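You operate a simulated robot arm through the tools that you are given. There is no shell and no other tool. Be economical: measure what you need, move in short steps, check, and stop when the job is done.

The job below is to be done with a simulated two-armed robot. You get a single attempt, and the scene is never put back.

JOB
Put the teal bottle on the top of the side table away in the purple tray at the steam tunnel. Then stack the blue filter with white pleats labelled "F92" from the top of the side table on top of the blue filter with white pleats labelled "F72". Then take the grey roller and leave it on the top of the store cart. The order counts. Set down upright: teal bottle.

Only the result counts: the job must be done as asked and must still hold three seconds after the hand-in. Knocking over, shifting, dropping, spilling or breaking anything else fails it.

ROBOT AND FRAMES
Two 6-joint arms with two-finger grippers on one trunk, on a base that drives. Base frame: it is fixed to the floor where the robot stands at the start and does not move with it; the origin is under the middle of the robot, x ahead of it, y to its left, z up; the surface under the hand at the start is at about z = 0.84. Units: m, rad, N and s.
The left shoulder is at the start at [0.07, 0.148, 1.382], the right one opposite. With the tool pointing down near the work surface each hand reaches from about 0.28 to 0.56 m from the robot's upright axis, wherever it stands, measured 20 degrees to its own side. Places, roughly: grey roller (13x6x6 cm) [3.2, -3.6, 1]; purple tray at the steam tunnel (21x21 cm) [-3.54, -6.56, 0.88]; top of the store cart [3.3, -3.9, 0.8]. Payload 2.69 kg a hand.
The tool frame of a hand sits at the grasp point between the pads (the TCP): z along the fingers, y along the line on which they close. The tips reach 0.02 m beyond it. Largest opening 0.1 m; the body of the gripper starts 0.063 m behind the TCP.
Orientation is that of the tool frame in the base frame, as a unit quaternion [w, x, y, z]. With the fingers straight down and closing along the base's y, the tool's x points along the base's -x, its y along +y and its z along -z.

CONTROLS
- The arms move only by the tool apply_moves. It takes "left_increments", "right_increments" or both (then of equal length, played together; a hand with none holds still); each is a list that holds one entry, the list of rows, each a list of 7 numbers: the shift along the tool's x, y, z in units of 50 mm (1.0 is 50 mm), then the turn, a rotation vector about the tool's x, y, z in units of 8 degrees (1.0 is 8 degrees), then the closure in counts, from 0 (fully open) to 255 (shut). In form: [[[dx, dy, dz, wx, wy, wz, gripper], ...]]. A call has 1 to 12 rows; each row shifts and turns the commanded pose from where the row before left it, along the tool's axes as they then stand. A call with a number of a shift or a turn outside -1 to 1 is refused whole. A row lasts 0.2 s, in which the tool goes at most 0.05 m and 0.15 rad; a call with a longer step from one row to the next is refused whole, and so is a gripper value outside its range. A pose out of reach is approached as far as the arm can. The call stops where the force on the tool passes 40 N (or 10 N more than at its start, if that is more) or the arm is blocked; 0.2 s more then pass. The fingers move at their own pace (about 0.045 m/s each) and stop on an object; they squeeze with about 37 N. The grip force told is the motor's: it shows also when the fingers shut on nothing. Time passes only in rows, and 0.2 s behind the last, so rows that do not move let the fingers close. It gives the time, the measured TCP pose, the force on the tool (base axes), the opening and the grip force at its end, in the units of the frame above (readings bear some noise), with the torque about the TCP (base axes, N m) and any sound that the robot's microphone picked up.
- Cameras (640 x 400 px; columns grow to the right, rows downward): "scene" is now at [0.1223, 0.0082, 1.5809]; the picture's right is [0.12, -0.99, -0.00], its down [-0.83, -0.10, -0.55] and it looks along [0.55, 0.07, -0.84] (base axes); focal length 282 px, centre (320, 200). "left" rides on the left gripper at [0.07, 0.019, -0.099] in its tool frame; the picture's right is [-0.26, 0.97, 0.00], its down [-0.75, -0.20, -0.63] and it looks along [-0.61, -0.16, 0.78] (tool axes); focal length 230 px, centre (320, 200). "right" rides on the right gripper at [0.07, -0.019, -0.099] in its tool frame; the picture's right is [0.26, 0.97, 0.00], its down [-0.75, 0.20, -0.63] and it looks along [-0.61, 0.16, 0.78] (tool axes); focal length 230 px, centre (320, 200). There is no depth. A picture from a camera that has moved, and an enlarged one, comes with that camera's place and axes in the base frame and with its lens.
- grab_frame(camera): a new picture of that camera. The clock stands still meanwhile.
- raise_lower(by): slides the trunk up (or, below 0, down) by that many m; the arms and the scene camera ride with it, the base frame stays. It gives what a move gives, with no picture.
- roll_base(legs): drives the robot by 1 to 6 legs, each [ahead, turn to the left] in m and rad, along the robot's own axes; the way and the turn of a leg run together, so that a leg with both is an arc; at most 1.5 m and 3.142 rad a leg. The arms and the cameras ride along, it lands a little off, and it stops where it bumps. It gives what a move gives.
- pan_tilt(pan, tilt): turns the head with the scene camera to pan (to the left, within 1.501 rad either way) and tilt (down, from -0.506 to 1.204), counted from straight ahead of the robot. It gives what a move gives.
- close_up(camera, box): a new picture of the part [left, top, right, bottom] of that camera's present view, enlarged. The clock stands still meanwhile.
- finish_job(): hands the job in; it is judged then, once.

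Go step by step. Nothing tells you exact positions but the pictures and the camera data: compare them with the known pose of the tool, close in by small moves and look again before you grip or let go. The budget is 165 turns and 122 pictures, counting those below and the enlarged ones. Unless the task says otherwise, let go and move clear before handing in.

The tools are called by a JSON object that holds its "op" and its "data". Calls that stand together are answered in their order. apply_moves: Moves the arms, as the interface text tells. Its arguments: {"type":"object","properties":{"left_increments":{"type":"array","items":{"type":"array","items":{"type":"array","items":{"type":"number"}}}},"right_increments":{"type":"array","items":{"type":"array","items":{"type":"array","items":{"type":"number"}}}}},"required":[]} The other tools are called the same way: raise_lower (by) slides the trunk up or down; roll_base (legs) drives the base; pan_tilt (pan, tilt) turns the head that bears the scene camera; grab_frame (camera) takes a picture; close_up (camera, box) takes an enlarged picture of a part of a camera's view; finish_job () hands the job in.

At the start:

```text
t: 0.0
left_ee_pos: [0.4563, 0.2658, 1.0002]
left_tool_rot: [0.0, 0.0, 1.0, 0.0]
left_wrist_force: [0.4, 0.0, -0.8]
left_moment: [0.01, -0.01, -0.01]
left_opening: 0.1003
left_grip_force: 0.0
right_ee_pos: [0.5018, -0.1615, 1.0]
right_tool_rot: [0.0, 0.0, 1.0, 0.0]
right_wrist_force: [-0.1, -0.2, -0.2]
right_moment: [0.0, 0.0, -0.02]
right_opening: 0.1001
right_grip_force: 0.0
trunk travel left (down, up): [-0.94, 0.0]
robot x, y, heading: [-0.0023, -0.0006, -0.001]
head pan, tilt: [0.119, 0.99]
```

scene: 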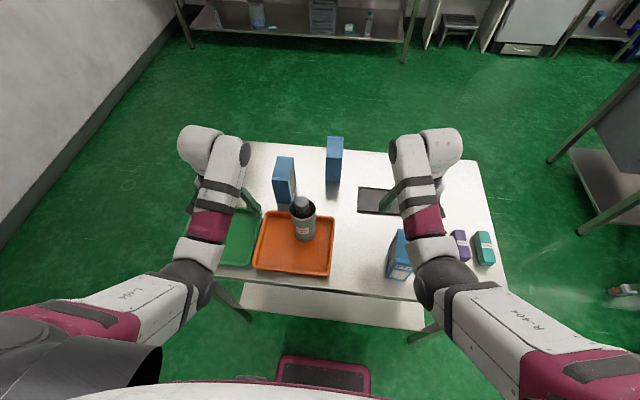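
right: 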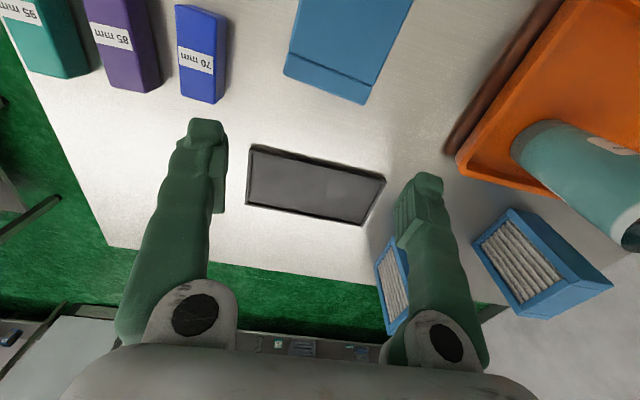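
left: 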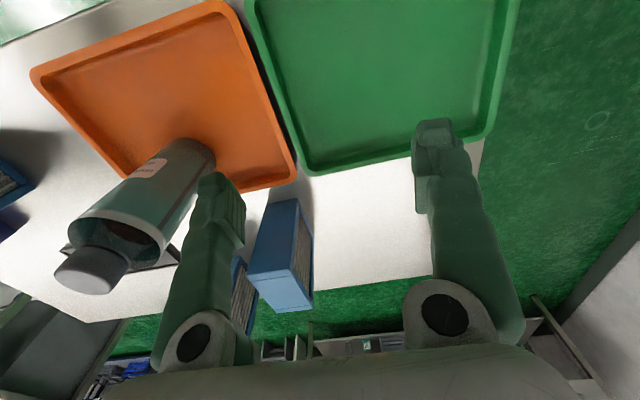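

The table ahead has a bottle in an orange tray, three blue filters and some boxes. I'll look closer to identify the labels and the bottle.

{"op": "close_up", "data": {"camera": "scene", "box": [220, 120, 420, 290]}}

{"op": "close_up", "data": {"camera": "scene", "box": [340, 180, 520, 300]}}

```text
2.35 times, centred on (320, 205) of scene
camera zoom: at [0.1223, 0.0082, 1.5809], right [0.12, -0.99, 0.0], down [-0.83, -0.1, -0.55], along [0.55, 0.07, -0.84], focal length 665 px, centre (320, 188)
```

zoom: 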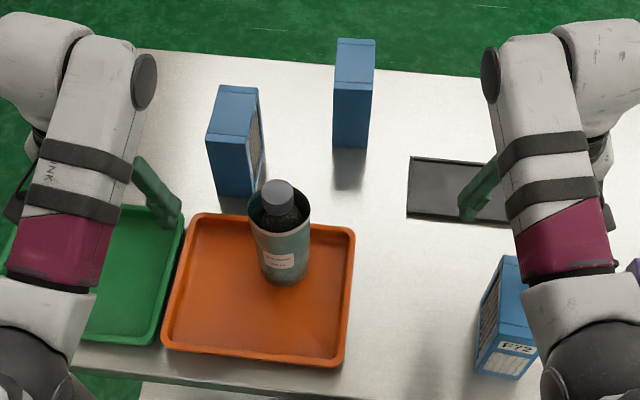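

```text
3.33 times, centred on (430, 240) of scene
camera zoom: at [0.1223, 0.0082, 1.5809], right [0.12, -0.99, 0.0], down [-0.83, -0.1, -0.55], along [0.55, 0.07, -0.84], focal length 942 px, centre (-47, 67)
```

zoom: 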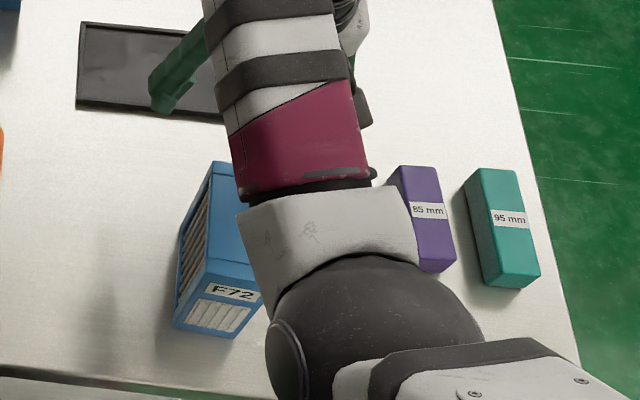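

The bottle stands in the orange tray at about (0.478, 0.096), body z 0.85–0.98, cap to 1.03. I'll back off a little for room and tilt the left hand about 55° for a slanting side grasp.

{"op": "roll_base", "data": {"legs": [[-0.12, 0]]}}

{"op": "apply_moves", "data": {"left_increments": [[[0, 0, 0, 0, -1, 0, 0], [0, 0, 0, 0, -1, 0, 0], [0, 0, 0, 0, -1, 0, 0], [0, 0, 0, 0, -1, 0, 0], [0, 0, 0, 0, -1, 0, 0], [0, 0, 0, 0, -1, 0, 0], [0, 0, 0, 0, -1, 0, 0]]]}}

```text
t: 1.2
left_ee_pos: [0.345, 0.2664, 0.9963]
left_tool_rot: [-0.004, 0.0, 1.0, 0.0]
left_wrist_force: [1.0, 0.2, 1.2]
left_moment: [0.01, 0.02, -0.02]
left_opening: 0.0998
left_grip_force: 0.1
right_ee_pos: [0.3908, -0.1619, 0.9962]
right_tool_rot: [-0.004, 0.0, 1.0, -0.001]
right_wrist_force: [0.0, 0.1, -0.4]
right_moment: [0.02, 0.0, -0.01]
right_opening: 0.1
right_grip_force: 0.0
trunk travel left (down, up): [-0.94, 0.0]
robot x, y, heading: [-0.1246, 0.0017, -0.003]
head pan, tilt: [0.119, 0.99]
```

```text
t: 2.8
left_ee_pos: [0.3339, 0.2649, 1.0013]
left_tool_rot: [0.472, 0.001, 0.882, 0.0]
left_wrist_force: [-0.4, -0.1, -1.0]
left_moment: [0.03, 0.0, 0.01]
left_opening: 0.0999
left_grip_force: 0.1
right_ee_pos: [0.3805, -0.1622, 1.0018]
right_tool_rot: [0.002, 0.0, 1.0, -0.002]
right_wrist_force: [0.4, 0.1, 0.1]
right_moment: [-0.01, -0.02, 0.01]
right_opening: 0.1001
right_grip_force: 0.0
trunk travel left (down, up): [-0.94, 0.0]
robot x, y, heading: [-0.1172, -0.0019, 0.002]
head pan, tilt: [0.119, 0.99]
```

Tilted correctly. Now sideways in front of the bottle and down to z≈0.94, then a look.

{"op": "apply_moves", "data": {"left_increments": [[[0, -0.85, 0, 0, 0, 0, 0], [0, -0.85, 0, 0, 0, 0, 0], [0, -0.85, 0, 0, 0, 0, 0], [0, -0.85, 0, 0, 0, 0, 0], [0.5, 0, 0.33, 0, 0, 0, 0], [0.5, 0, 0.33, 0, 0, 0, 0]]]}}

{"op": "grab_frame", "data": {"camera": "left"}}

{"op": "grab_frame", "data": {"camera": "scene"}}

```text
t: 3.5
left_ee_pos: [0.3344, 0.2442, 0.9902]
left_tool_rot: [0.462, 0.055, 0.882, 0.074]
left_wrist_force: [0.1, -0.1, -0.2]
left_moment: [-0.01, -0.01, -0.03]
left_opening: 0.1
left_grip_force: 0.0
left hand out of reach, approached as far as the arm can: row 2, 3
right_ee_pos: [0.3818, -0.1594, 1.0017]
right_tool_rot: [0.001, 0.001, 1.0, -0.002]
right_wrist_force: [-0.3, 0.0, -0.7]
right_moment: [-0.03, -0.01, -0.05]
right_opening: 0.0998
right_grip_force: 0.0
trunk travel left (down, up): [-0.94, 0.0]
robot x, y, heading: [-0.119, 0.0016, -0.002]
head pan, tilt: [0.119, 0.99]
stopped in row 3 (left hand): the arm was blocked; the commanded pose is now the measured one
```

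```text
116 pictures are left
camera left: at [0.2141, 0.2664, 0.9926], right [0.17, 0.91, 0.38], down [-0.1, -0.37, 0.92], along [0.98, -0.2, 0.02], focal length 230 px, centre (320, 200)
```

left: 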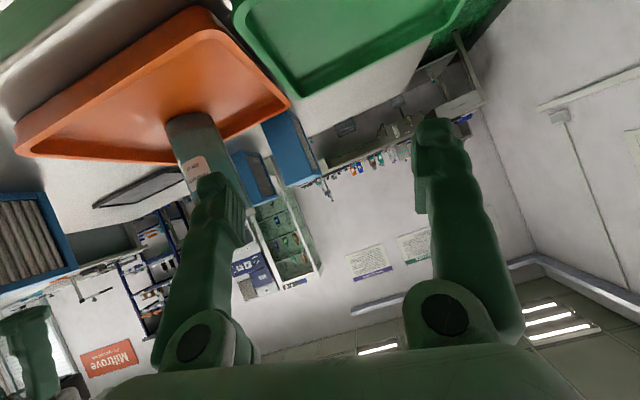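

```text
115 pictures are left
camera scene: at [0.0022, 0.0109, 1.5809], right [0.12, -0.99, 0.0], down [-0.83, -0.1, -0.55], along [0.55, 0.06, -0.84], focal length 282 px, centre (320, 200)
```

scene: 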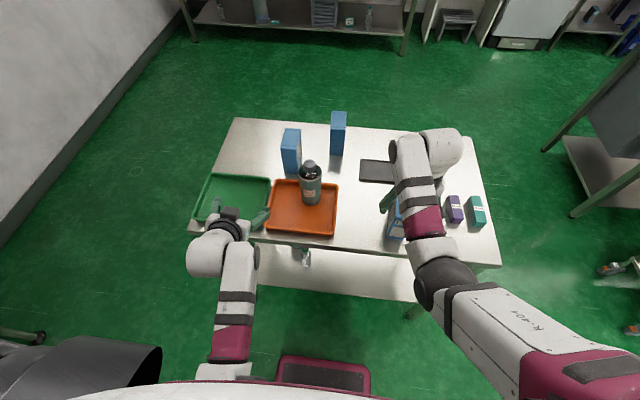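

The arm is at its inner reach limit there. I'll back off another 0.1 m, then bring the hand forward and restore its orientation.

{"op": "roll_base", "data": {"legs": [[-0.11, 0]]}}

{"op": "apply_moves", "data": {"left_increments": [[[-0.27, 0, 0.4, 0, 0, 0, 0], [-0.27, 0, 0.4, 0, 0, 0, 0], [-0.27, 0, 0.4, 0.28, -0.06, -0.6, 0], [-0.27, 0, 0.4, 0.28, -0.06, -0.6, 0]]]}}

```text
t: 4.7
left_ee_pos: [0.229, 0.2436, 0.9866]
left_tool_rot: [0.458, 0.056, 0.884, 0.074]
left_wrist_force: [0.6, 1.1, -1.3]
left_moment: [-0.01, 0.0, -0.01]
left_opening: 0.1001
left_grip_force: 0.0
right_ee_pos: [0.2749, -0.1624, 0.9994]
right_tool_rot: [-0.001, 0.002, 1.0, -0.001]
right_wrist_force: [0.3, 0.2, 0.6]
right_moment: [0.0, 0.03, 0.01]
right_opening: 0.1
right_grip_force: 0.0
trunk travel left (down, up): [-0.94, 0.0]
robot x, y, heading: [-0.2298, 0.0012, -0.0]
head pan, tilt: [0.119, 0.99]
```

```text
t: 5.7
left_ee_pos: [0.321, 0.241, 0.9878]
left_tool_rot: [0.469, -0.002, 0.883, 0.002]
left_wrist_force: [0.3, -0.1, 0.7]
left_moment: [0.03, 0.01, 0.01]
left_opening: 0.0999
left_grip_force: 0.0
right_ee_pos: [0.2725, -0.1616, 0.9995]
right_tool_rot: [0.001, 0.002, 1.0, -0.001]
right_wrist_force: [-0.7, 0.7, 0.6]
right_moment: [0.0, 0.0, 0.03]
right_opening: 0.0998
right_grip_force: 0.0
trunk travel left (down, up): [-0.94, 0.0]
robot x, y, heading: [-0.2278, -0.0002, -0.002]
head pan, tilt: [0.119, 0.99]
```

{"op": "apply_moves", "data": {"left_increments": [[[0, -0.73, 0, 0, 0, 0, 0], [0, -0.73, 0, 0, 0, 0, 0], [0, -0.73, 0, 0, 0, 0, 0], [0, -0.73, 0, 0, 0, 0, 0], [0.4, 0, 0.26, 0, 0, 0, 0], [0.4, 0, 0.26, 0, 0, 0, 0]]]}}

{"op": "grab_frame", "data": {"camera": "left"}}

{"op": "grab_frame", "data": {"camera": "scene"}}

```text
t: 6.7
left_ee_pos: [0.3187, 0.2011, 0.9721]
left_tool_rot: [0.464, 0.024, 0.881, 0.091]
left_wrist_force: [-0.2, 0.4, 0.0]
left_moment: [0.04, -0.02, -0.02]
left_opening: 0.0997
left_grip_force: 0.0
left hand out of reach, approached as far as the arm can: row 4
right_ee_pos: [0.2728, -0.1613, 0.9996]
right_tool_rot: [0.001, -0.001, 1.0, -0.002]
right_wrist_force: [0.2, 0.6, 0.8]
right_moment: [0.0, 0.0, -0.01]
right_opening: 0.0998
right_grip_force: 0.0
trunk travel left (down, up): [-0.94, 0.0]
robot x, y, heading: [-0.2283, -0.0028, 0.002]
head pan, tilt: [0.119, 0.99]
stopped in row 4 (left hand): the arm was blocked; the commanded pose is now the measured one
```

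```text
114 pictures are left
camera left: at [0.1978, 0.2146, 0.9744], right [0.11, 0.92, 0.39], down [-0.08, -0.38, 0.92], along [0.99, -0.13, 0.03], focal length 230 px, centre (320, 200)
```

left: 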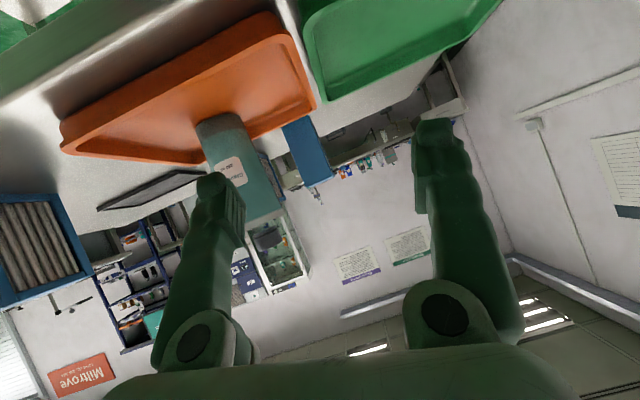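

```text
113 pictures are left
camera scene: at [-0.1073, 0.0086, 1.5809], right [0.12, -0.99, 0.0], down [-0.83, -0.1, -0.55], along [0.55, 0.07, -0.84], focal length 282 px, centre (320, 200)
```

scene: 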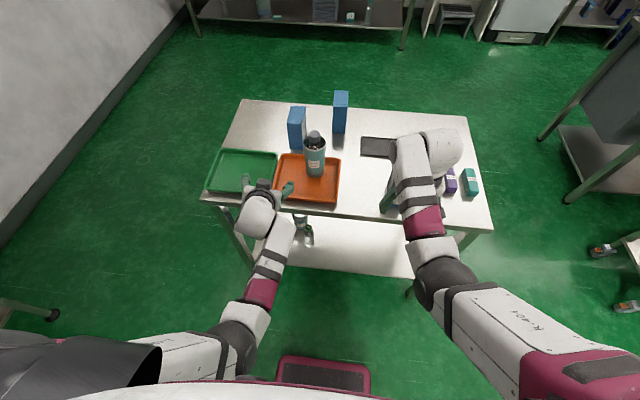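

The wrist can't point forward that far inboard. I'll turn the robot ~0.25 rad right so the bottle lies naturally on the left arm's side.

{"op": "roll_base", "data": {"legs": [[0, -0.25]]}}

```text
t: 8.0
left_ee_pos: [0.3511, 0.0611, 0.9705]
left_tool_rot: [0.469, 0.134, 0.872, 0.033]
left_wrist_force: [-0.3, -0.8, -0.9]
left_moment: [-0.02, 0.02, 0.03]
left_opening: 0.0999
left_grip_force: 0.0
right_ee_pos: [0.2161, -0.2787, 1.0013]
right_tool_rot: [0.001, 0.124, 0.992, -0.001]
right_wrist_force: [0.6, 0.9, -0.7]
right_moment: [-0.03, 0.0, -0.04]
right_opening: 0.1
right_grip_force: 0.1
trunk travel left (down, up): [-0.94, 0.0]
robot x, y, heading: [-0.2293, 0.0029, -0.249]
head pan, tilt: [0.119, 0.99]
```

{"op": "apply_moves", "data": {"left_increments": [[[0, 0.65, 0, 0.49, -0.05, -0.46, 0], [0, 0.65, 0, 0.49, -0.05, -0.46, 0], [0, 0, 0, 0, 0, 0, 0]]]}}

{"op": "grab_frame", "data": {"camera": "left"}}

{"op": "grab_frame", "data": {"camera": "scene"}}

```text
t: 8.8
left_ee_pos: [0.3643, 0.1224, 0.9811]
left_tool_rot: [0.467, 0.109, 0.876, -0.057]
left_wrist_force: [0.0, 0.2, 0.7]
left_moment: [0.01, 0.0, -0.01]
left_opening: 0.1001
left_grip_force: 0.0
right_ee_pos: [0.2163, -0.2802, 1.0012]
right_tool_rot: [0.001, 0.123, 0.992, 0.0]
right_wrist_force: [-0.7, 0.0, -0.4]
right_moment: [0.01, -0.05, 0.0]
right_opening: 0.1003
right_grip_force: 0.0
trunk travel left (down, up): [-0.94, 0.0]
robot x, y, heading: [-0.2287, 0.0018, -0.251]
head pan, tilt: [0.119, 0.99]
```

```text
112 pictures are left
camera left: at [0.2515, 0.17, 0.9782], right [0.38, 0.9, 0.22], down [-0.15, -0.17, 0.97], along [0.91, -0.4, 0.07], focal length 230 px, centre (320, 200)
```

left: 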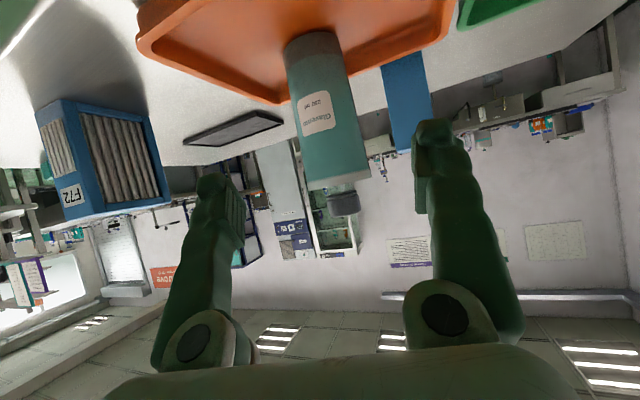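

```text
111 pictures are left
camera scene: at [-0.1092, -0.0232, 1.5809], right [-0.13, -0.99, 0.0], down [-0.83, 0.11, -0.55], along [0.54, -0.07, -0.84], focal length 282 px, centre (320, 200)
```

scene: 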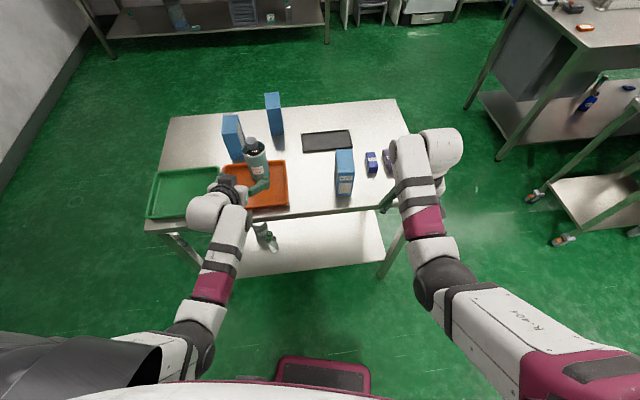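

Bottle centred between the fingers' approach line (estimate (0.478, 0.097)). Advancing to straddle it.

{"op": "apply_moves", "data": {"left_increments": [[[-0.2, 0.02, 0.6, 0, 0, 0, 0], [-0.2, 0.02, 0.6, 0, 0, 0, 0], [-0.1, 0.01, 0.6, 0, 0, 0, 0], [-0.1, 0.01, 0.5, 0, 0, 0, 0], [0, 0, 0, 0, 0, 0, 0]]]}}

{"op": "grab_frame", "data": {"camera": "left"}}

{"op": "close_up", "data": {"camera": "scene", "box": [150, 80, 350, 230]}}

```text
t: 10.0
left_ee_pos: [0.4746, 0.0926, 0.9386]
left_tool_rot: [0.464, 0.116, 0.875, -0.069]
left_wrist_force: [0.2, 0.7, -0.6]
left_moment: [0.03, -0.01, -0.01]
left_opening: 0.0999
left_grip_force: 0.0
left hand out of reach, approached as far as the arm can: row 4
right_ee_pos: [0.2175, -0.2803, 1.0003]
right_tool_rot: [0.001, 0.123, 0.992, -0.001]
right_wrist_force: [0.2, 1.4, -0.5]
right_moment: [0.0, 0.02, -0.01]
right_opening: 0.1002
right_grip_force: 0.1
trunk travel left (down, up): [-0.94, 0.0]
robot x, y, heading: [-0.231, 0.0001, -0.246]
head pan, tilt: [0.119, 0.99]
```

```text
110 pictures are left
camera left: at [0.3621, 0.1432, 0.9352], right [0.4, 0.9, 0.2], down [-0.15, -0.15, 0.98], along [0.91, -0.42, 0.07], focal length 230 px, centre (320, 200)
```

left: 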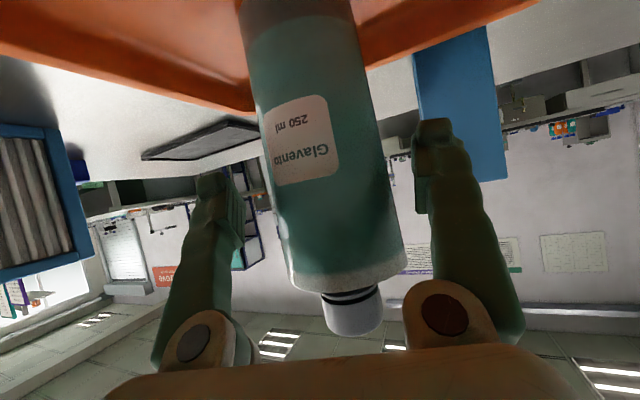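

```text
2.67 times, centred on (250, 155) of scene
camera zoom: at [-0.1086, -0.0216, 1.5809], right [-0.13, -0.99, 0.0], down [-0.83, 0.11, -0.55], along [0.54, -0.07, -0.84], focal length 753 px, centre (507, 320)
```

zoom: 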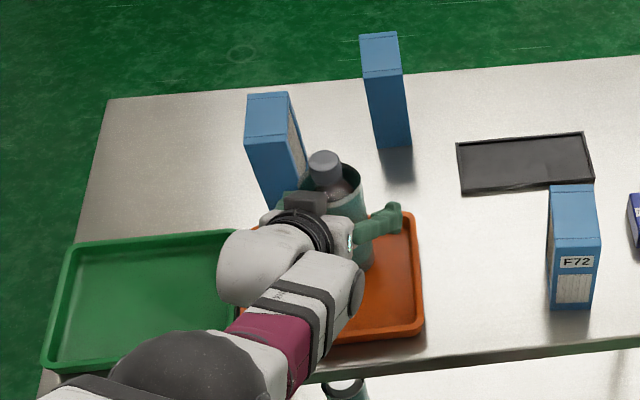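

The bottle is between the pads at the right depth. Closing.

{"op": "apply_moves", "data": {"left_increments": [[[0, 0, 0, 0, 0, 0, 255], [0, 0, 0, 0, 0, 0, 255], [0, 0, 0, 0, 0, 0, 255], [0, 0, 0, 0, 0, 0, 255], [0, 0, 0, 0, 0, 0, 255]]]}}

{"op": "grab_frame", "data": {"camera": "left"}}

```text
t: 11.2
left_ee_pos: [0.4739, 0.0933, 0.9377]
left_tool_rot: [0.463, 0.117, 0.876, -0.07]
left_wrist_force: [1.3, 0.6, 0.1]
left_moment: [-0.01, 0.09, 0.02]
left_opening: 0.0503
left_grip_force: 37.3
right_ee_pos: [0.216, -0.2793, 1.0018]
right_tool_rot: [0.001, 0.123, 0.992, -0.001]
right_wrist_force: [0.0, -0.1, 0.2]
right_moment: [0.03, 0.0, -0.01]
right_opening: 0.0996
right_grip_force: 0.1
trunk travel left (down, up): [-0.94, 0.0]
robot x, y, heading: [-0.2303, -0.0006, -0.244]
head pan, tilt: [0.119, 0.99]
```

```text
108 pictures are left
camera left: at [0.3615, 0.1437, 0.9348], right [0.4, 0.9, 0.2], down [-0.15, -0.15, 0.98], along [0.91, -0.42, 0.07], focal length 230 px, centre (320, 200)
```

left: 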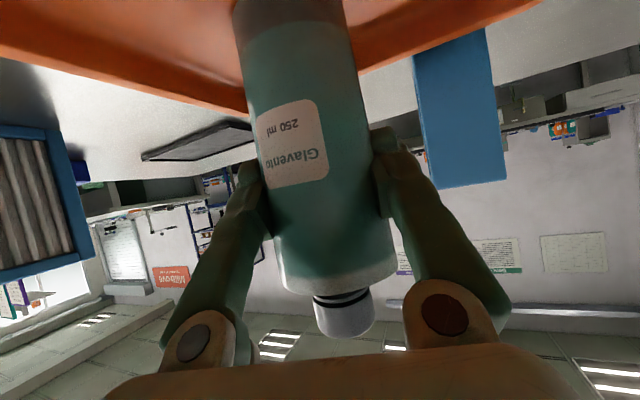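

Gripped firmly at 5 cm. Lifting gently straight up.

{"op": "apply_moves", "data": {"left_increments": [[[-0.2, 0, -0.13, 0, 0, 0, 255], [-0.4, 0, -0.27, 0, 0, 0, 255], [-0.6, 0, -0.4, 0, 0, 0, 255], [-0.6, 0, -0.4, 0, 0, 0, 255]]]}}

{"op": "grab_frame", "data": {"camera": "left"}}

```text
t: 12.2
left_ee_pos: [0.4751, 0.0985, 1.0485]
left_tool_rot: [0.465, 0.109, 0.877, -0.057]
left_wrist_force: [0.2, -0.4, -2.1]
left_moment: [-0.03, 0.0, 0.03]
left_opening: 0.0501
left_grip_force: 37.1
right_ee_pos: [0.217, -0.281, 1.0002]
right_tool_rot: [0.001, 0.123, 0.992, -0.001]
right_wrist_force: [-0.2, 0.7, 0.6]
right_moment: [0.01, 0.0, -0.01]
right_opening: 0.1
right_grip_force: 0.1
trunk travel left (down, up): [-0.94, 0.0]
robot x, y, heading: [-0.2278, 0.0012, -0.244]
head pan, tilt: [0.119, 0.99]
```

```text
107 pictures are left
camera left: at [0.3624, 0.1459, 1.0468], right [0.38, 0.9, 0.21], down [-0.15, -0.17, 0.97], along [0.91, -0.4, 0.07], focal length 230 px, centre (320, 200)
```

left: 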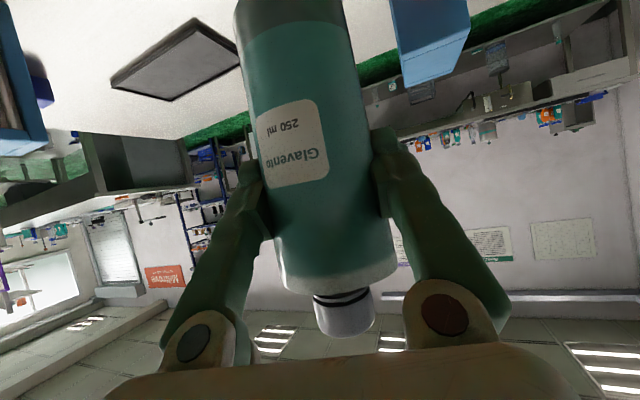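

Lifted clean. Now back away from the table and look around for the route to the steam tunnel at (-3.54, -6.56).

{"op": "roll_base", "data": {"legs": [[-0.35, 0]]}}

{"op": "pan_tilt", "data": {"pan": -1.4, "tilt": 0.35}}

{"op": "grab_frame", "data": {"camera": "scene"}}

```text
t: 14.1
left_ee_pos: [0.2205, 0.1755, 1.0451]
left_tool_rot: [0.463, 0.102, 0.879, -0.053]
left_wrist_force: [-1.2, -0.3, -1.2]
left_moment: [0.02, 0.07, 0.06]
left_opening: 0.0501
left_grip_force: 37.4
right_ee_pos: [-0.0317, -0.2069, 0.9969]
right_tool_rot: [-0.002, 0.116, 0.993, 0.001]
right_wrist_force: [0.4, -0.1, -0.4]
right_moment: [0.03, 0.03, 0.02]
right_opening: 0.1002
right_grip_force: 0.0
trunk travel left (down, up): [-0.94, 0.0]
robot x, y, heading: [-0.4907, 0.0677, -0.227]
head pan, tilt: [0.119, 0.99]
stopped in leg 1: the robot was blocked; the commanded pose is now the measured one
```

```text
t: 15.7
left_ee_pos: [0.2144, 0.1821, 1.0495]
left_tool_rot: [0.467, 0.1, 0.877, -0.054]
left_wrist_force: [0.4, -0.3, -2.3]
left_moment: [0.0, 0.04, 0.05]
left_opening: 0.0501
left_grip_force: 36.8
right_ee_pos: [-0.0351, -0.2008, 1.0008]
right_tool_rot: [0.0, 0.115, 0.993, -0.001]
right_wrist_force: [0.0, -0.4, -0.8]
right_moment: [0.05, 0.01, -0.01]
right_opening: 0.1002
right_grip_force: 0.0
trunk travel left (down, up): [-0.94, 0.0]
robot x, y, heading: [-0.4892, 0.0717, -0.231]
head pan, tilt: [-1.4, 0.351]
```

```text
106 pictures are left
camera scene: at [-0.4407, -0.0313, 1.6349], right [-1.0, 0.05, 0.0], down [0.02, 0.34, -0.94], along [-0.05, -0.94, -0.34], focal length 282 px, centre (320, 200)
```

scene: 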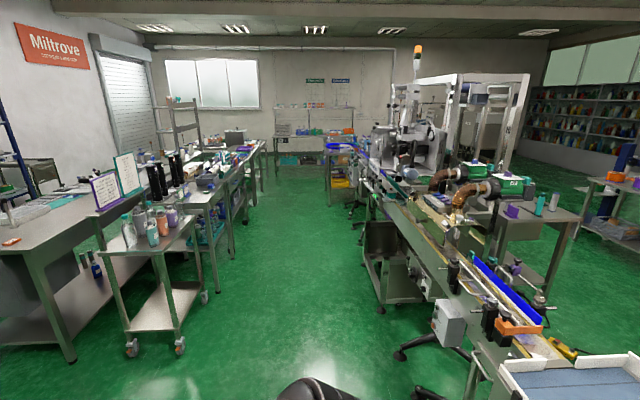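

I bumped something behind, so no more backing. Let me look closer at the corridor and toward the tray direction (~(439,132)).

{"op": "close_up", "data": {"camera": "scene", "box": [320, 70, 560, 220]}}

{"op": "close_up", "data": {"camera": "scene", "box": [100, 80, 420, 280]}}

```text
2.67 times, centred on (440, 145) of scene
camera zoom: at [-0.4407, -0.0313, 1.6349], right [-1.0, 0.05, 0.0], down [0.02, 0.34, -0.94], along [-0.05, -0.94, -0.34], focal length 753 px, centre (0, 347)
```

zoom: 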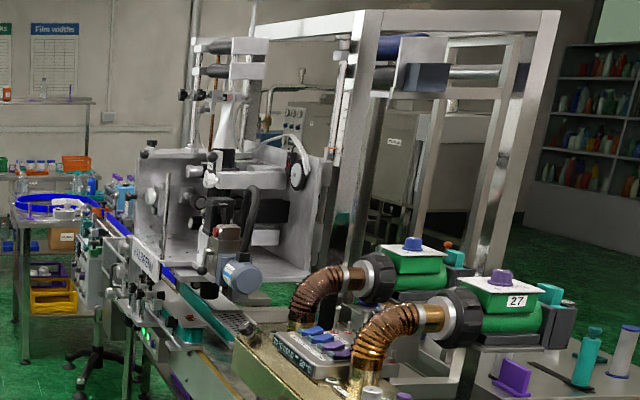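

```text
2.00 times, centred on (260, 180) of scene
camera zoom: at [-0.4407, -0.0313, 1.6349], right [-1.0, 0.05, 0.0], down [0.02, 0.34, -0.94], along [-0.05, -0.94, -0.34], focal length 565 px, centre (440, 240)
```

zoom: 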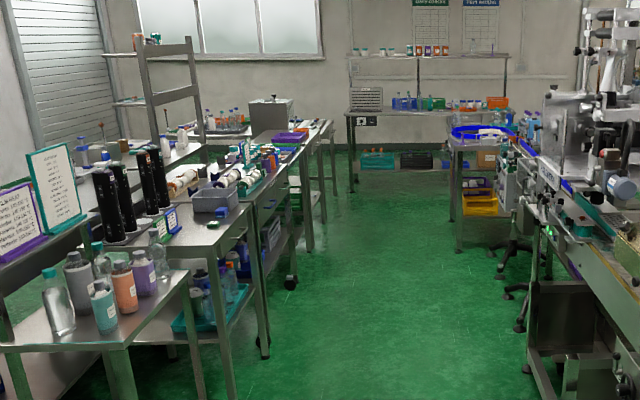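

The corridor runs along -y at x≈-0.4; the conveyor blocks behind. I'll move forward a touch and turn to face -y.

{"op": "roll_base", "data": {"legs": [[0.08, 0], [0, -1.3]]}}

{"op": "pan_tilt", "data": {"pan": -1.4, "tilt": 0.45}}

{"op": "grab_frame", "data": {"camera": "scene"}}

```text
t: 17.3
left_ee_pos: [0.2575, 0.1589, 1.0482]
left_tool_rot: [0.462, 0.11, 0.878, -0.055]
left_wrist_force: [0.3, -0.2, -3.5]
left_moment: [0.01, 0.0, 0.01]
left_opening: 0.0501
left_grip_force: 36.6
right_ee_pos: [-0.0032, -0.2226, 1.0073]
right_tool_rot: [0.005, 0.133, 0.991, -0.003]
right_wrist_force: [1.1, 0.4, -0.3]
right_moment: [-0.01, 0.11, -0.04]
right_opening: 0.1
right_grip_force: 0.1
trunk travel left (down, up): [-0.94, 0.0]
robot x, y, heading: [-0.412, 0.0496, -0.251]
head pan, tilt: [-1.4, 0.351]
stopped in leg 2: the robot was blocked; the commanded pose is now the measured one
```

```text
t: 17.9
left_ee_pos: [0.2597, 0.1578, 1.0476]
left_tool_rot: [0.461, 0.111, 0.879, -0.056]
left_wrist_force: [-0.3, 0.3, -2.9]
left_moment: [0.0, -0.01, -0.01]
left_opening: 0.05
left_grip_force: 37.1
right_ee_pos: [-0.0009, -0.2246, 1.0069]
right_tool_rot: [0.003, 0.133, 0.991, -0.003]
right_wrist_force: [-0.3, -0.8, 0.2]
right_moment: [0.06, -0.04, -0.01]
right_opening: 0.1001
right_grip_force: 0.1
trunk travel left (down, up): [-0.94, 0.0]
robot x, y, heading: [-0.4119, 0.0528, -0.248]
head pan, tilt: [-1.4, 0.45]
```

```text
103 pictures are left
camera scene: at [-0.3672, -0.0487, 1.6259], right [-1.0, 0.08, 0.0], down [0.04, 0.43, -0.9], along [-0.07, -0.9, -0.43], focal length 282 px, centre (320, 200)
```

scene: 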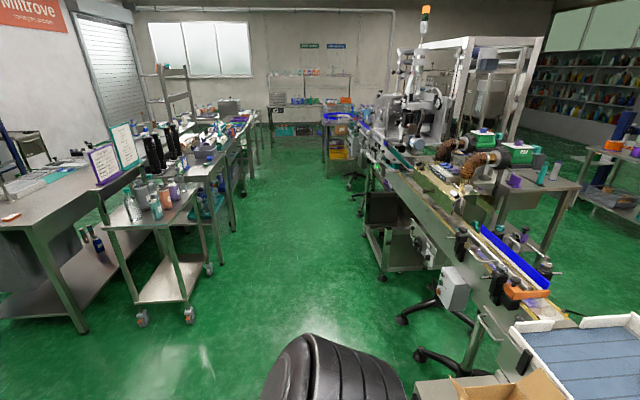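

Turning was blocked at once; I need to see what's around. Looking left-behind and down.

{"op": "pan_tilt", "data": {"pan": 1.5, "tilt": 0.7}}

{"op": "grab_frame", "data": {"camera": "scene"}}

{"op": "pan_tilt", "data": {"pan": -1.5, "tilt": 1.2}}

{"op": "grab_frame", "data": {"camera": "scene"}}

```text
t: 20.5
left_ee_pos: [0.2625, 0.1566, 1.0468]
left_tool_rot: [0.46, 0.111, 0.879, -0.055]
left_wrist_force: [-0.4, -0.5, -2.4]
left_moment: [0.01, 0.03, 0.01]
left_opening: 0.0502
left_grip_force: 37.5
right_ee_pos: [-0.0006, -0.2252, 1.0068]
right_tool_rot: [0.001, 0.133, 0.991, -0.003]
right_wrist_force: [0.1, 0.7, -0.4]
right_moment: [0.02, 0.0, 0.01]
right_opening: 0.1
right_grip_force: 0.0
trunk travel left (down, up): [-0.94, 0.0]
robot x, y, heading: [-0.4061, 0.0558, -0.248]
head pan, tilt: [1.499, 0.7]
```

```text
102 pictures are left
camera scene: at [-0.3299, 0.1223, 1.6035], right [0.95, -0.32, 0.0], down [-0.21, -0.61, -0.76], along [0.24, 0.73, -0.64], focal length 282 px, centre (320, 200)
```

scene: 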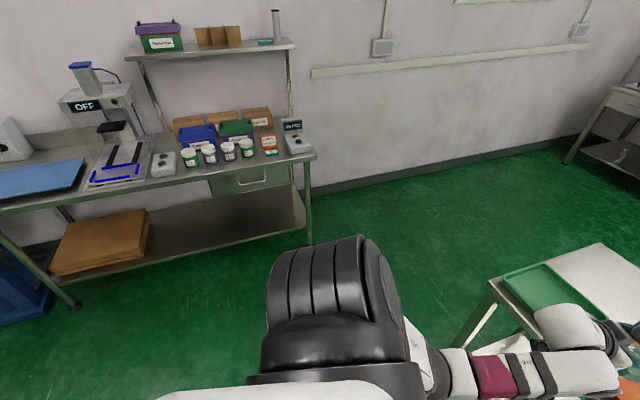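

```text
t: 23.1
left_ee_pos: [0.2631, 0.1555, 1.0464]
left_tool_rot: [0.461, 0.11, 0.879, -0.055]
left_wrist_force: [-0.5, 0.2, -2.6]
left_moment: [-0.03, 0.02, 0.02]
left_opening: 0.0498
left_grip_force: 36.4
right_ee_pos: [0.0006, -0.226, 1.0072]
right_tool_rot: [0.001, 0.133, 0.991, -0.003]
right_wrist_force: [0.4, -1.4, 0.3]
right_moment: [0.0, 0.02, 0.02]
right_opening: 0.1002
right_grip_force: 0.2
trunk travel left (down, up): [-0.94, 0.0]
robot x, y, heading: [-0.4066, 0.054, -0.253]
head pan, tilt: [-1.499, 1.201]
```

```text
101 pictures are left
camera scene: at [-0.3668, -0.0133, 1.5675], right [-0.98, 0.18, 0.0], down [0.17, 0.92, -0.36], along [-0.07, -0.36, -0.93], focal length 282 px, centre (320, 200)
```

scene: 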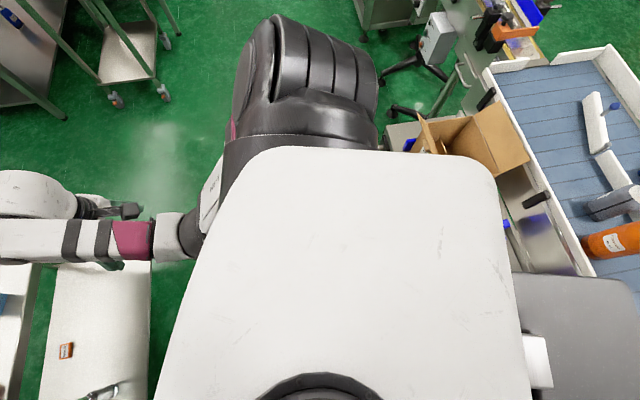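

The infeed table is right behind the robot's rear. I'll raise the bottle so it clears F72, go forward 0.18 m for room, and then turn.

{"op": "apply_moves", "data": {"left_increments": [[[-0.55, 0, -0.37, 0, 0, 0, 255], [-0.55, 0, -0.37, 0, 0, 0, 255], [-0.55, 0, -0.37, 0, 0, 0, 255], [-0.5, 0, -0.33, 0, 0, 0, 255]]]}}

{"op": "pan_tilt", "data": {"pan": 0, "tilt": 0.8}}

{"op": "grab_frame", "data": {"camera": "scene"}}

```text
t: 24.1
left_ee_pos: [0.2642, 0.1551, 1.1776]
left_tool_rot: [0.46, 0.111, 0.879, -0.056]
left_wrist_force: [1.0, -0.2, -1.9]
left_moment: [0.01, 0.04, -0.01]
left_opening: 0.05
left_grip_force: 36.8
right_ee_pos: [0.0009, -0.2239, 1.0054]
right_tool_rot: [0.001, 0.134, 0.991, -0.003]
right_wrist_force: [-0.3, -0.2, -1.0]
right_moment: [0.0, -0.03, 0.01]
right_opening: 0.0997
right_grip_force: 0.0
trunk travel left (down, up): [-0.94, 0.0]
robot x, y, heading: [-0.41, 0.055, -0.253]
head pan, tilt: [-1.499, 1.201]
```

```text
t: 25.7
left_ee_pos: [0.2624, 0.1554, 1.177]
left_tool_rot: [0.461, 0.111, 0.879, -0.056]
left_wrist_force: [-0.1, -0.6, -2.3]
left_moment: [-0.02, 0.01, 0.03]
left_opening: 0.0501
left_grip_force: 36.8
right_ee_pos: [0.0007, -0.2247, 1.0065]
right_tool_rot: [0.001, 0.133, 0.991, -0.003]
right_wrist_force: [-0.3, 1.0, 0.4]
right_moment: [0.02, -0.02, 0.01]
right_opening: 0.1
right_grip_force: 0.0
trunk travel left (down, up): [-0.94, 0.0]
robot x, y, heading: [-0.4086, 0.0544, -0.251]
head pan, tilt: [0.0, 0.799]
```

```text
100 pictures are left
camera scene: at [-0.2787, 0.0216, 1.5952], right [-0.25, -0.97, 0.0], down [-0.69, 0.18, -0.7], along [0.67, -0.17, -0.72], focal length 282 px, centre (320, 200)
```

scene: 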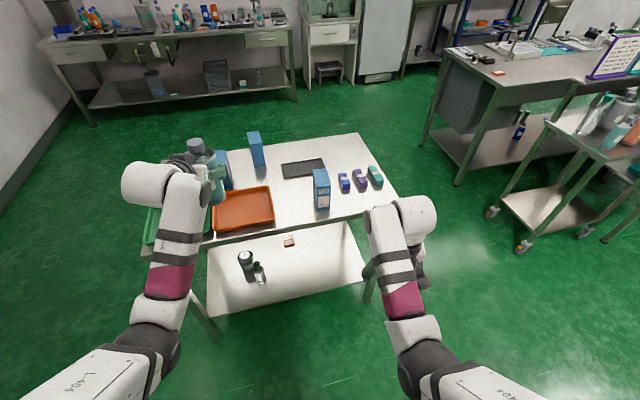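

{"op": "roll_base", "data": {"legs": [[0.2, 0], [0, -1.3]]}}

{"op": "pan_tilt", "data": {"pan": 0, "tilt": 0.5}}

{"op": "grab_frame", "data": {"camera": "scene"}}

```text
t: 30.5
left_ee_pos: [0.0575, -0.6199, 1.1754]
left_tool_rot: [0.331, 0.624, 0.629, -0.325]
left_wrist_force: [0.9, 0.2, -3.3]
left_moment: [0.0, 0.02, -0.04]
left_opening: 0.0502
left_grip_force: 37.6
right_ee_pos: [-0.3782, -0.4622, 1.0067]
right_tool_rot: [-0.001, 0.711, 0.703, -0.003]
right_wrist_force: [-0.2, -0.5, -0.5]
right_moment: [0.0, -0.01, 0.0]
right_opening: 0.0999
right_grip_force: 0.1
trunk travel left (down, up): [-0.94, 0.0]
robot x, y, heading: [-0.215, 0.008, -1.565]
head pan, tilt: [0.0, 0.799]
```

```text
t: 31.3
left_ee_pos: [0.0557, -0.6195, 1.1771]
left_tool_rot: [0.331, 0.625, 0.628, -0.326]
left_wrist_force: [-0.8, -1.3, -2.2]
left_moment: [0.05, 0.01, -0.03]
left_opening: 0.05
left_grip_force: 37.0
right_ee_pos: [-0.3791, -0.4629, 1.0061]
right_tool_rot: [0.0, 0.71, 0.704, -0.003]
right_wrist_force: [1.5, 0.3, 0.3]
right_moment: [0.01, 0.01, 0.01]
right_opening: 0.1
right_grip_force: 0.2
trunk travel left (down, up): [-0.94, 0.0]
robot x, y, heading: [-0.2124, 0.0019, -1.562]
head pan, tilt: [0.0, 0.499]
```

```text
99 pictures are left
camera scene: at [-0.2104, -0.1381, 1.6211], right [-1.0, -0.01, 0.0], down [0.0, 0.48, -0.88], along [0.01, -0.88, -0.48], focal length 282 px, centre (320, 200)
```

scene: 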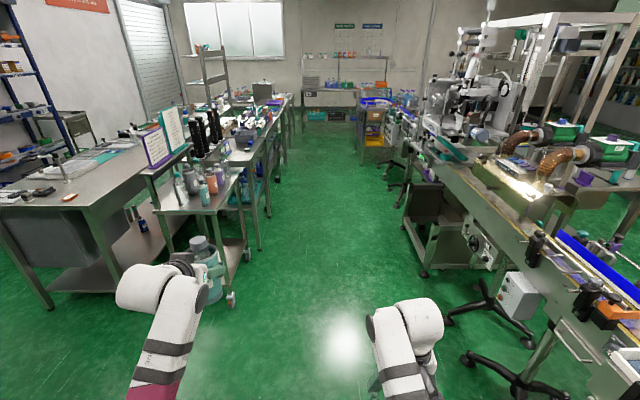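

The corridor is clear. Driving 3.4 m along it.

{"op": "roll_base", "data": {"legs": [[1.5, 0], [1.5, 0], [0.5, 0]]}}

{"op": "pan_tilt", "data": {"pan": -0.6, "tilt": 0.4}}

{"op": "grab_frame", "data": {"camera": "scene"}}

```text
t: 48.3
left_ee_pos: [0.0903, -4.1137, 1.178]
left_tool_rot: [0.332, 0.623, 0.629, -0.326]
left_wrist_force: [-0.5, 1.1, -3.1]
left_moment: [0.01, -0.01, 0.01]
left_opening: 0.0499
left_grip_force: 36.9
right_ee_pos: [-0.3443, -3.9597, 1.0075]
right_tool_rot: [0.001, 0.708, 0.706, -0.004]
right_wrist_force: [0.3, 0.6, -0.8]
right_moment: [-0.02, -0.01, 0.01]
right_opening: 0.1001
right_grip_force: 0.0
trunk travel left (down, up): [-0.94, 0.0]
robot x, y, heading: [-0.1823, -3.4916, -1.561]
head pan, tilt: [0.0, 0.499]
```

```text
t: 49.3
left_ee_pos: [0.0902, -4.1175, 1.1758]
left_tool_rot: [0.332, 0.623, 0.629, -0.325]
left_wrist_force: [0.2, -0.7, -3.1]
left_moment: [0.01, 0.01, -0.03]
left_opening: 0.0498
left_grip_force: 37.3
right_ee_pos: [-0.3438, -3.9608, 1.007]
right_tool_rot: [0.0, 0.709, 0.705, -0.004]
right_wrist_force: [-0.5, -1.0, -0.1]
right_moment: [-0.05, 0.06, -0.03]
right_opening: 0.1
right_grip_force: 0.1
trunk travel left (down, up): [-0.94, 0.0]
robot x, y, heading: [-0.1795, -3.4919, -1.559]
head pan, tilt: [-0.6, 0.4]
```

```text
98 pictures are left
camera scene: at [-0.2287, -3.6214, 1.6302], right [-0.83, 0.56, 0.0], down [0.22, 0.32, -0.92], along [-0.51, -0.76, -0.39], focal length 282 px, centre (320, 200)
```

scene: 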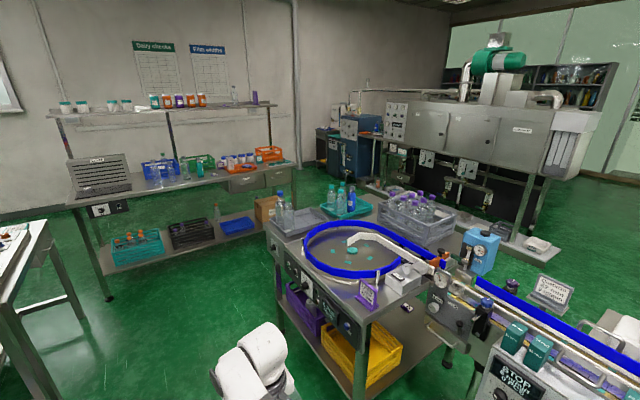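

{"op": "close_up", "data": {"camera": "scene", "box": [310, 80, 470, 180]}}

{"op": "close_up", "data": {"camera": "scene", "box": [380, 40, 620, 250]}}

```text
4.00 times, centred on (390, 130) of scene
camera zoom: at [-0.2287, -3.6214, 1.6302], right [-0.83, 0.56, 0.0], down [0.22, 0.32, -0.92], along [-0.51, -0.76, -0.39], focal length 1130 px, centre (40, 480)
```

zoom: 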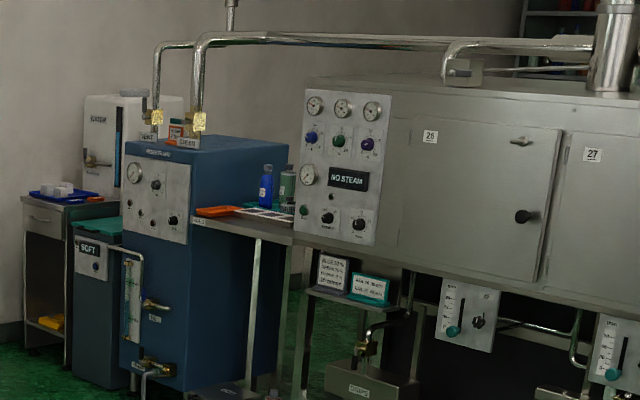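

```text
1.90 times, centred on (500, 145) of scene
camera zoom: at [-0.2287, -3.6214, 1.6302], right [-0.83, 0.56, 0.0], down [0.22, 0.32, -0.92], along [-0.51, -0.76, -0.39], focal length 538 px, centre (-23, 305)
```

zoom: 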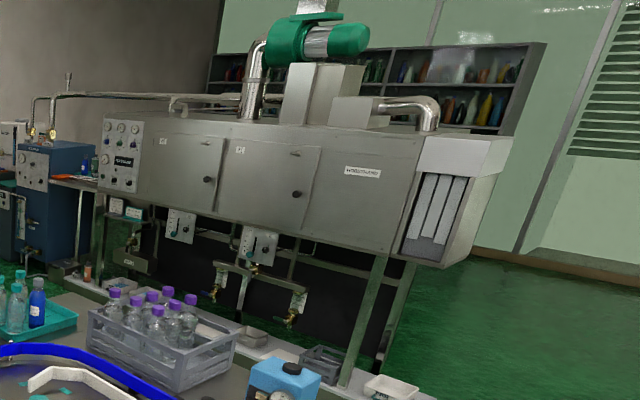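

The steam tunnel runs along x≈-3.4 with an outfeed table at its left end (y≈-6.5), where the tray should be. I'll go 1.0 m on and look before turning right between the rotary table and the back bench.

{"op": "roll_base", "data": {"legs": [[1.1, 0]]}}

{"op": "pan_tilt", "data": {"pan": -0.9, "tilt": 0.6}}

{"op": "grab_frame", "data": {"camera": "scene"}}

```text
t: 54.9
left_ee_pos: [0.1013, -5.2162, 1.1768]
left_tool_rot: [0.332, 0.623, 0.63, -0.324]
left_wrist_force: [-0.3, -0.3, -3.1]
left_moment: [0.02, 0.01, 0.04]
left_opening: 0.05
left_grip_force: 37.1
right_ee_pos: [-0.3332, -5.0585, 1.0065]
right_tool_rot: [-0.001, 0.709, 0.705, -0.003]
right_wrist_force: [-0.1, 0.0, -0.4]
right_moment: [-0.05, -0.01, -0.03]
right_opening: 0.0998
right_grip_force: 0.1
trunk travel left (down, up): [-0.94, 0.0]
robot x, y, heading: [-0.174, -4.5929, -1.559]
head pan, tilt: [-0.6, 0.4]
```

```text
t: 55.7
left_ee_pos: [0.1007, -5.2152, 1.1761]
left_tool_rot: [0.331, 0.623, 0.63, -0.324]
left_wrist_force: [0.2, -0.7, -3.0]
left_moment: [0.03, 0.01, -0.02]
left_opening: 0.0497
left_grip_force: 36.9
right_ee_pos: [-0.3338, -5.0598, 1.0056]
right_tool_rot: [0.0, 0.709, 0.705, -0.003]
right_wrist_force: [-0.3, 0.2, -0.4]
right_moment: [-0.03, 0.01, -0.01]
right_opening: 0.1
right_grip_force: 0.0
trunk travel left (down, up): [-0.94, 0.0]
robot x, y, heading: [-0.1666, -4.5939, -1.557]
head pan, tilt: [-0.901, 0.6]
```

```text
95 pictures are left
camera scene: at [-0.2355, -4.7001, 1.6121], right [-0.63, 0.78, 0.0], down [0.44, 0.36, -0.83], along [-0.64, -0.52, -0.56], focal length 282 px, centre (320, 200)
```

scene: 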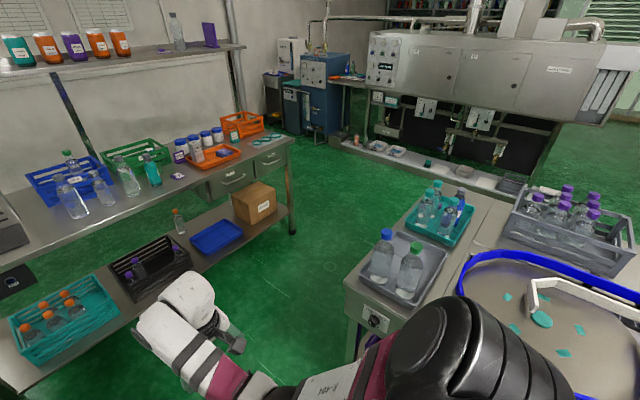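

Gap between tables: y from -5.04 to -6.0. I'll arc right into its middle (y≈-5.52) and go on to the open area.

{"op": "roll_base", "data": {"legs": [[1.45, -1.585]]}}

{"op": "pan_tilt", "data": {"pan": 0.0, "tilt": 0.5}}

{"op": "grab_frame", "data": {"camera": "scene"}}

```text
t: 62.9
left_ee_pos: [-1.7164, -5.7728, 1.1768]
left_tool_rot: [0.001, 0.886, -0.004, -0.464]
left_wrist_force: [0.1, -0.5, -2.3]
left_moment: [-0.01, -0.01, -0.01]
left_opening: 0.0497
left_grip_force: 36.9
right_ee_pos: [-1.5518, -5.3418, 1.0061]
right_tool_rot: [-0.003, 1.0, -0.012, -0.001]
right_wrist_force: [0.4, -0.6, 0.5]
right_moment: [0.04, -0.01, -0.01]
right_opening: 0.1002
right_grip_force: 0.1
trunk travel left (down, up): [-0.94, 0.0]
robot x, y, heading: [-1.0913, -5.5164, 3.133]
head pan, tilt: [-0.901, 0.6]
cut short: leg 1
```

```text
t: 64.1
left_ee_pos: [-1.7187, -5.7727, 1.1765]
left_tool_rot: [0.001, 0.886, -0.003, -0.464]
left_wrist_force: [-0.1, 0.0, -2.7]
left_moment: [0.0, 0.04, 0.02]
left_opening: 0.0498
left_grip_force: 37.1
right_ee_pos: [-1.5535, -5.3419, 1.0059]
right_tool_rot: [-0.003, 1.0, -0.013, -0.002]
right_wrist_force: [0.0, -0.5, -0.5]
right_moment: [-0.02, 0.0, -0.01]
right_opening: 0.1
right_grip_force: 0.1
trunk travel left (down, up): [-0.94, 0.0]
robot x, y, heading: [-1.0875, -5.513, 3.136]
head pan, tilt: [0.0, 0.499]
```

```text
94 pictures are left
camera scene: at [-1.2287, -5.5132, 1.6211], right [0.01, 1.0, 0.0], down [0.48, 0.0, -0.88], along [-0.88, 0.01, -0.48], focal length 282 px, centre (320, 200)
```

scene: 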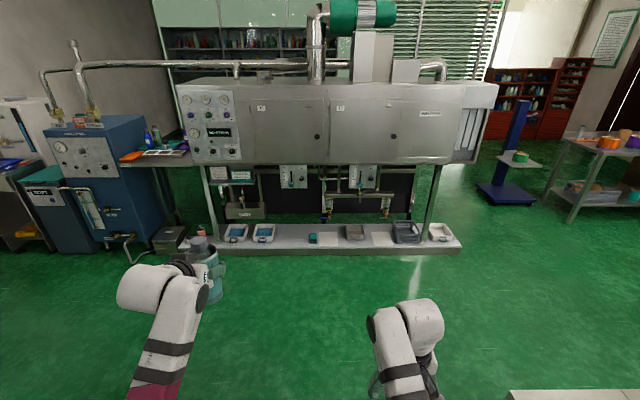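

{"op": "close_up", "data": {"camera": "scene", "box": [40, 80, 280, 270]}}

```text
2.11 times, centred on (160, 175) of scene
camera zoom: at [-1.2287, -5.5132, 1.6211], right [0.01, 1.0, 0.0], down [0.48, 0.0, -0.88], along [-0.88, 0.01, -0.48], focal length 595 px, centre (657, 253)
```

zoom: 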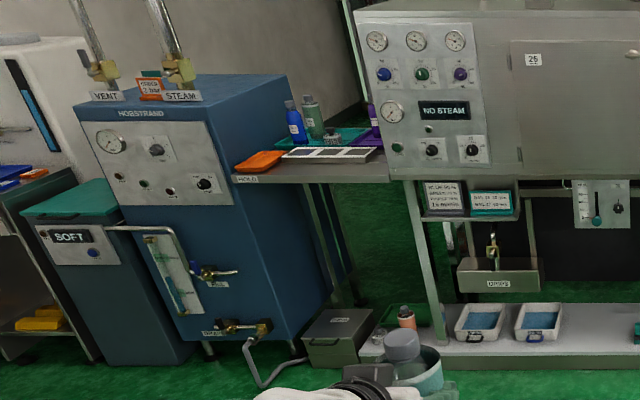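

The outfeed table lies at x<-3.14, y -6.41…-6.94, between the boiler and tunnel. I'll go to about (-2.2, -6.3) facing -x and look again.

{"op": "roll_base", "data": {"legs": [[1.12, 0], [0, 1.57], [0.79, 0], [0, -1.57]]}}

{"op": "pan_tilt", "data": {"pan": 0.15, "tilt": 0.55}}

{"op": "grab_frame", "data": {"camera": "scene"}}

```text
t: 81.3
left_ee_pos: [-2.837, -6.5648, 1.176]
left_tool_rot: [0.003, 0.886, 0.001, -0.464]
left_wrist_force: [0.2, -0.2, -2.6]
left_moment: [0.01, 0.0, 0.02]
left_opening: 0.0499
left_grip_force: 37.4
right_ee_pos: [-2.6772, -6.1321, 1.0058]
right_tool_rot: [-0.002, 1.0, -0.007, -0.002]
right_wrist_force: [0.1, 0.8, -0.2]
right_moment: [0.02, 0.01, 0.03]
right_opening: 0.1001
right_grip_force: 0.1
trunk travel left (down, up): [-0.94, 0.0]
robot x, y, heading: [-2.2085, -6.2955, -3.137]
head pan, tilt: [0.0, 0.499]
```

```text
t: 82.0
left_ee_pos: [-2.8371, -6.5637, 1.1768]
left_tool_rot: [0.003, 0.886, 0.001, -0.463]
left_wrist_force: [0.7, 0.7, -3.0]
left_moment: [0.0, -0.01, -0.01]
left_opening: 0.0501
left_grip_force: 37.2
right_ee_pos: [-2.6775, -6.1315, 1.006]
right_tool_rot: [-0.003, 1.0, -0.007, -0.001]
right_wrist_force: [0.1, -0.5, -0.8]
right_moment: [-0.01, 0.02, 0.0]
right_opening: 0.1
right_grip_force: 0.1
trunk travel left (down, up): [-0.94, 0.0]
robot x, y, heading: [-2.2146, -6.2977, -3.138]
head pan, tilt: [0.15, 0.55]
```

```text
92 pictures are left
camera scene: at [-2.3491, -6.3131, 1.6166], right [-0.15, 0.99, 0.0], down [0.52, 0.08, -0.85], along [-0.84, -0.13, -0.52], focal length 282 px, centre (320, 200)
```

scene: 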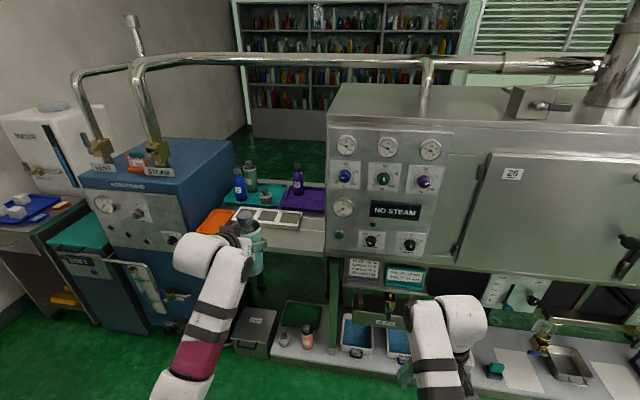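

{"op": "close_up", "data": {"camera": "scene", "box": [190, 140, 350, 260]}}

{"op": "grab_frame", "data": {"camera": "left"}}

```text
3.33 times, centred on (270, 200) of scene
camera zoom: at [-2.3491, -6.3131, 1.6166], right [-0.15, 0.99, 0.0], down [0.52, 0.08, -0.85], along [-0.84, -0.13, -0.52], focal length 942 px, centre (487, 200)
```

zoom: 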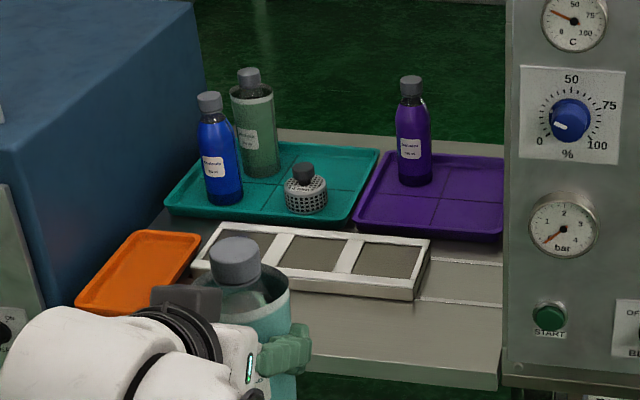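

```text
90 pictures are left
camera left: at [-2.7156, -6.5829, 1.1755], right [-0.14, -0.97, 0.22], down [0.09, 0.2, 0.97], along [-0.99, 0.16, 0.06], focal length 230 px, centre (320, 200)
```

left: 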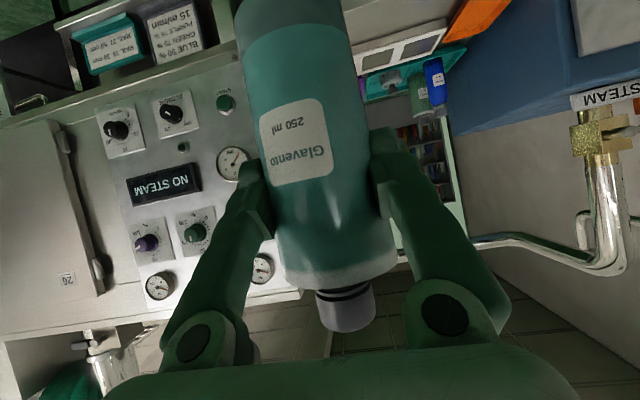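

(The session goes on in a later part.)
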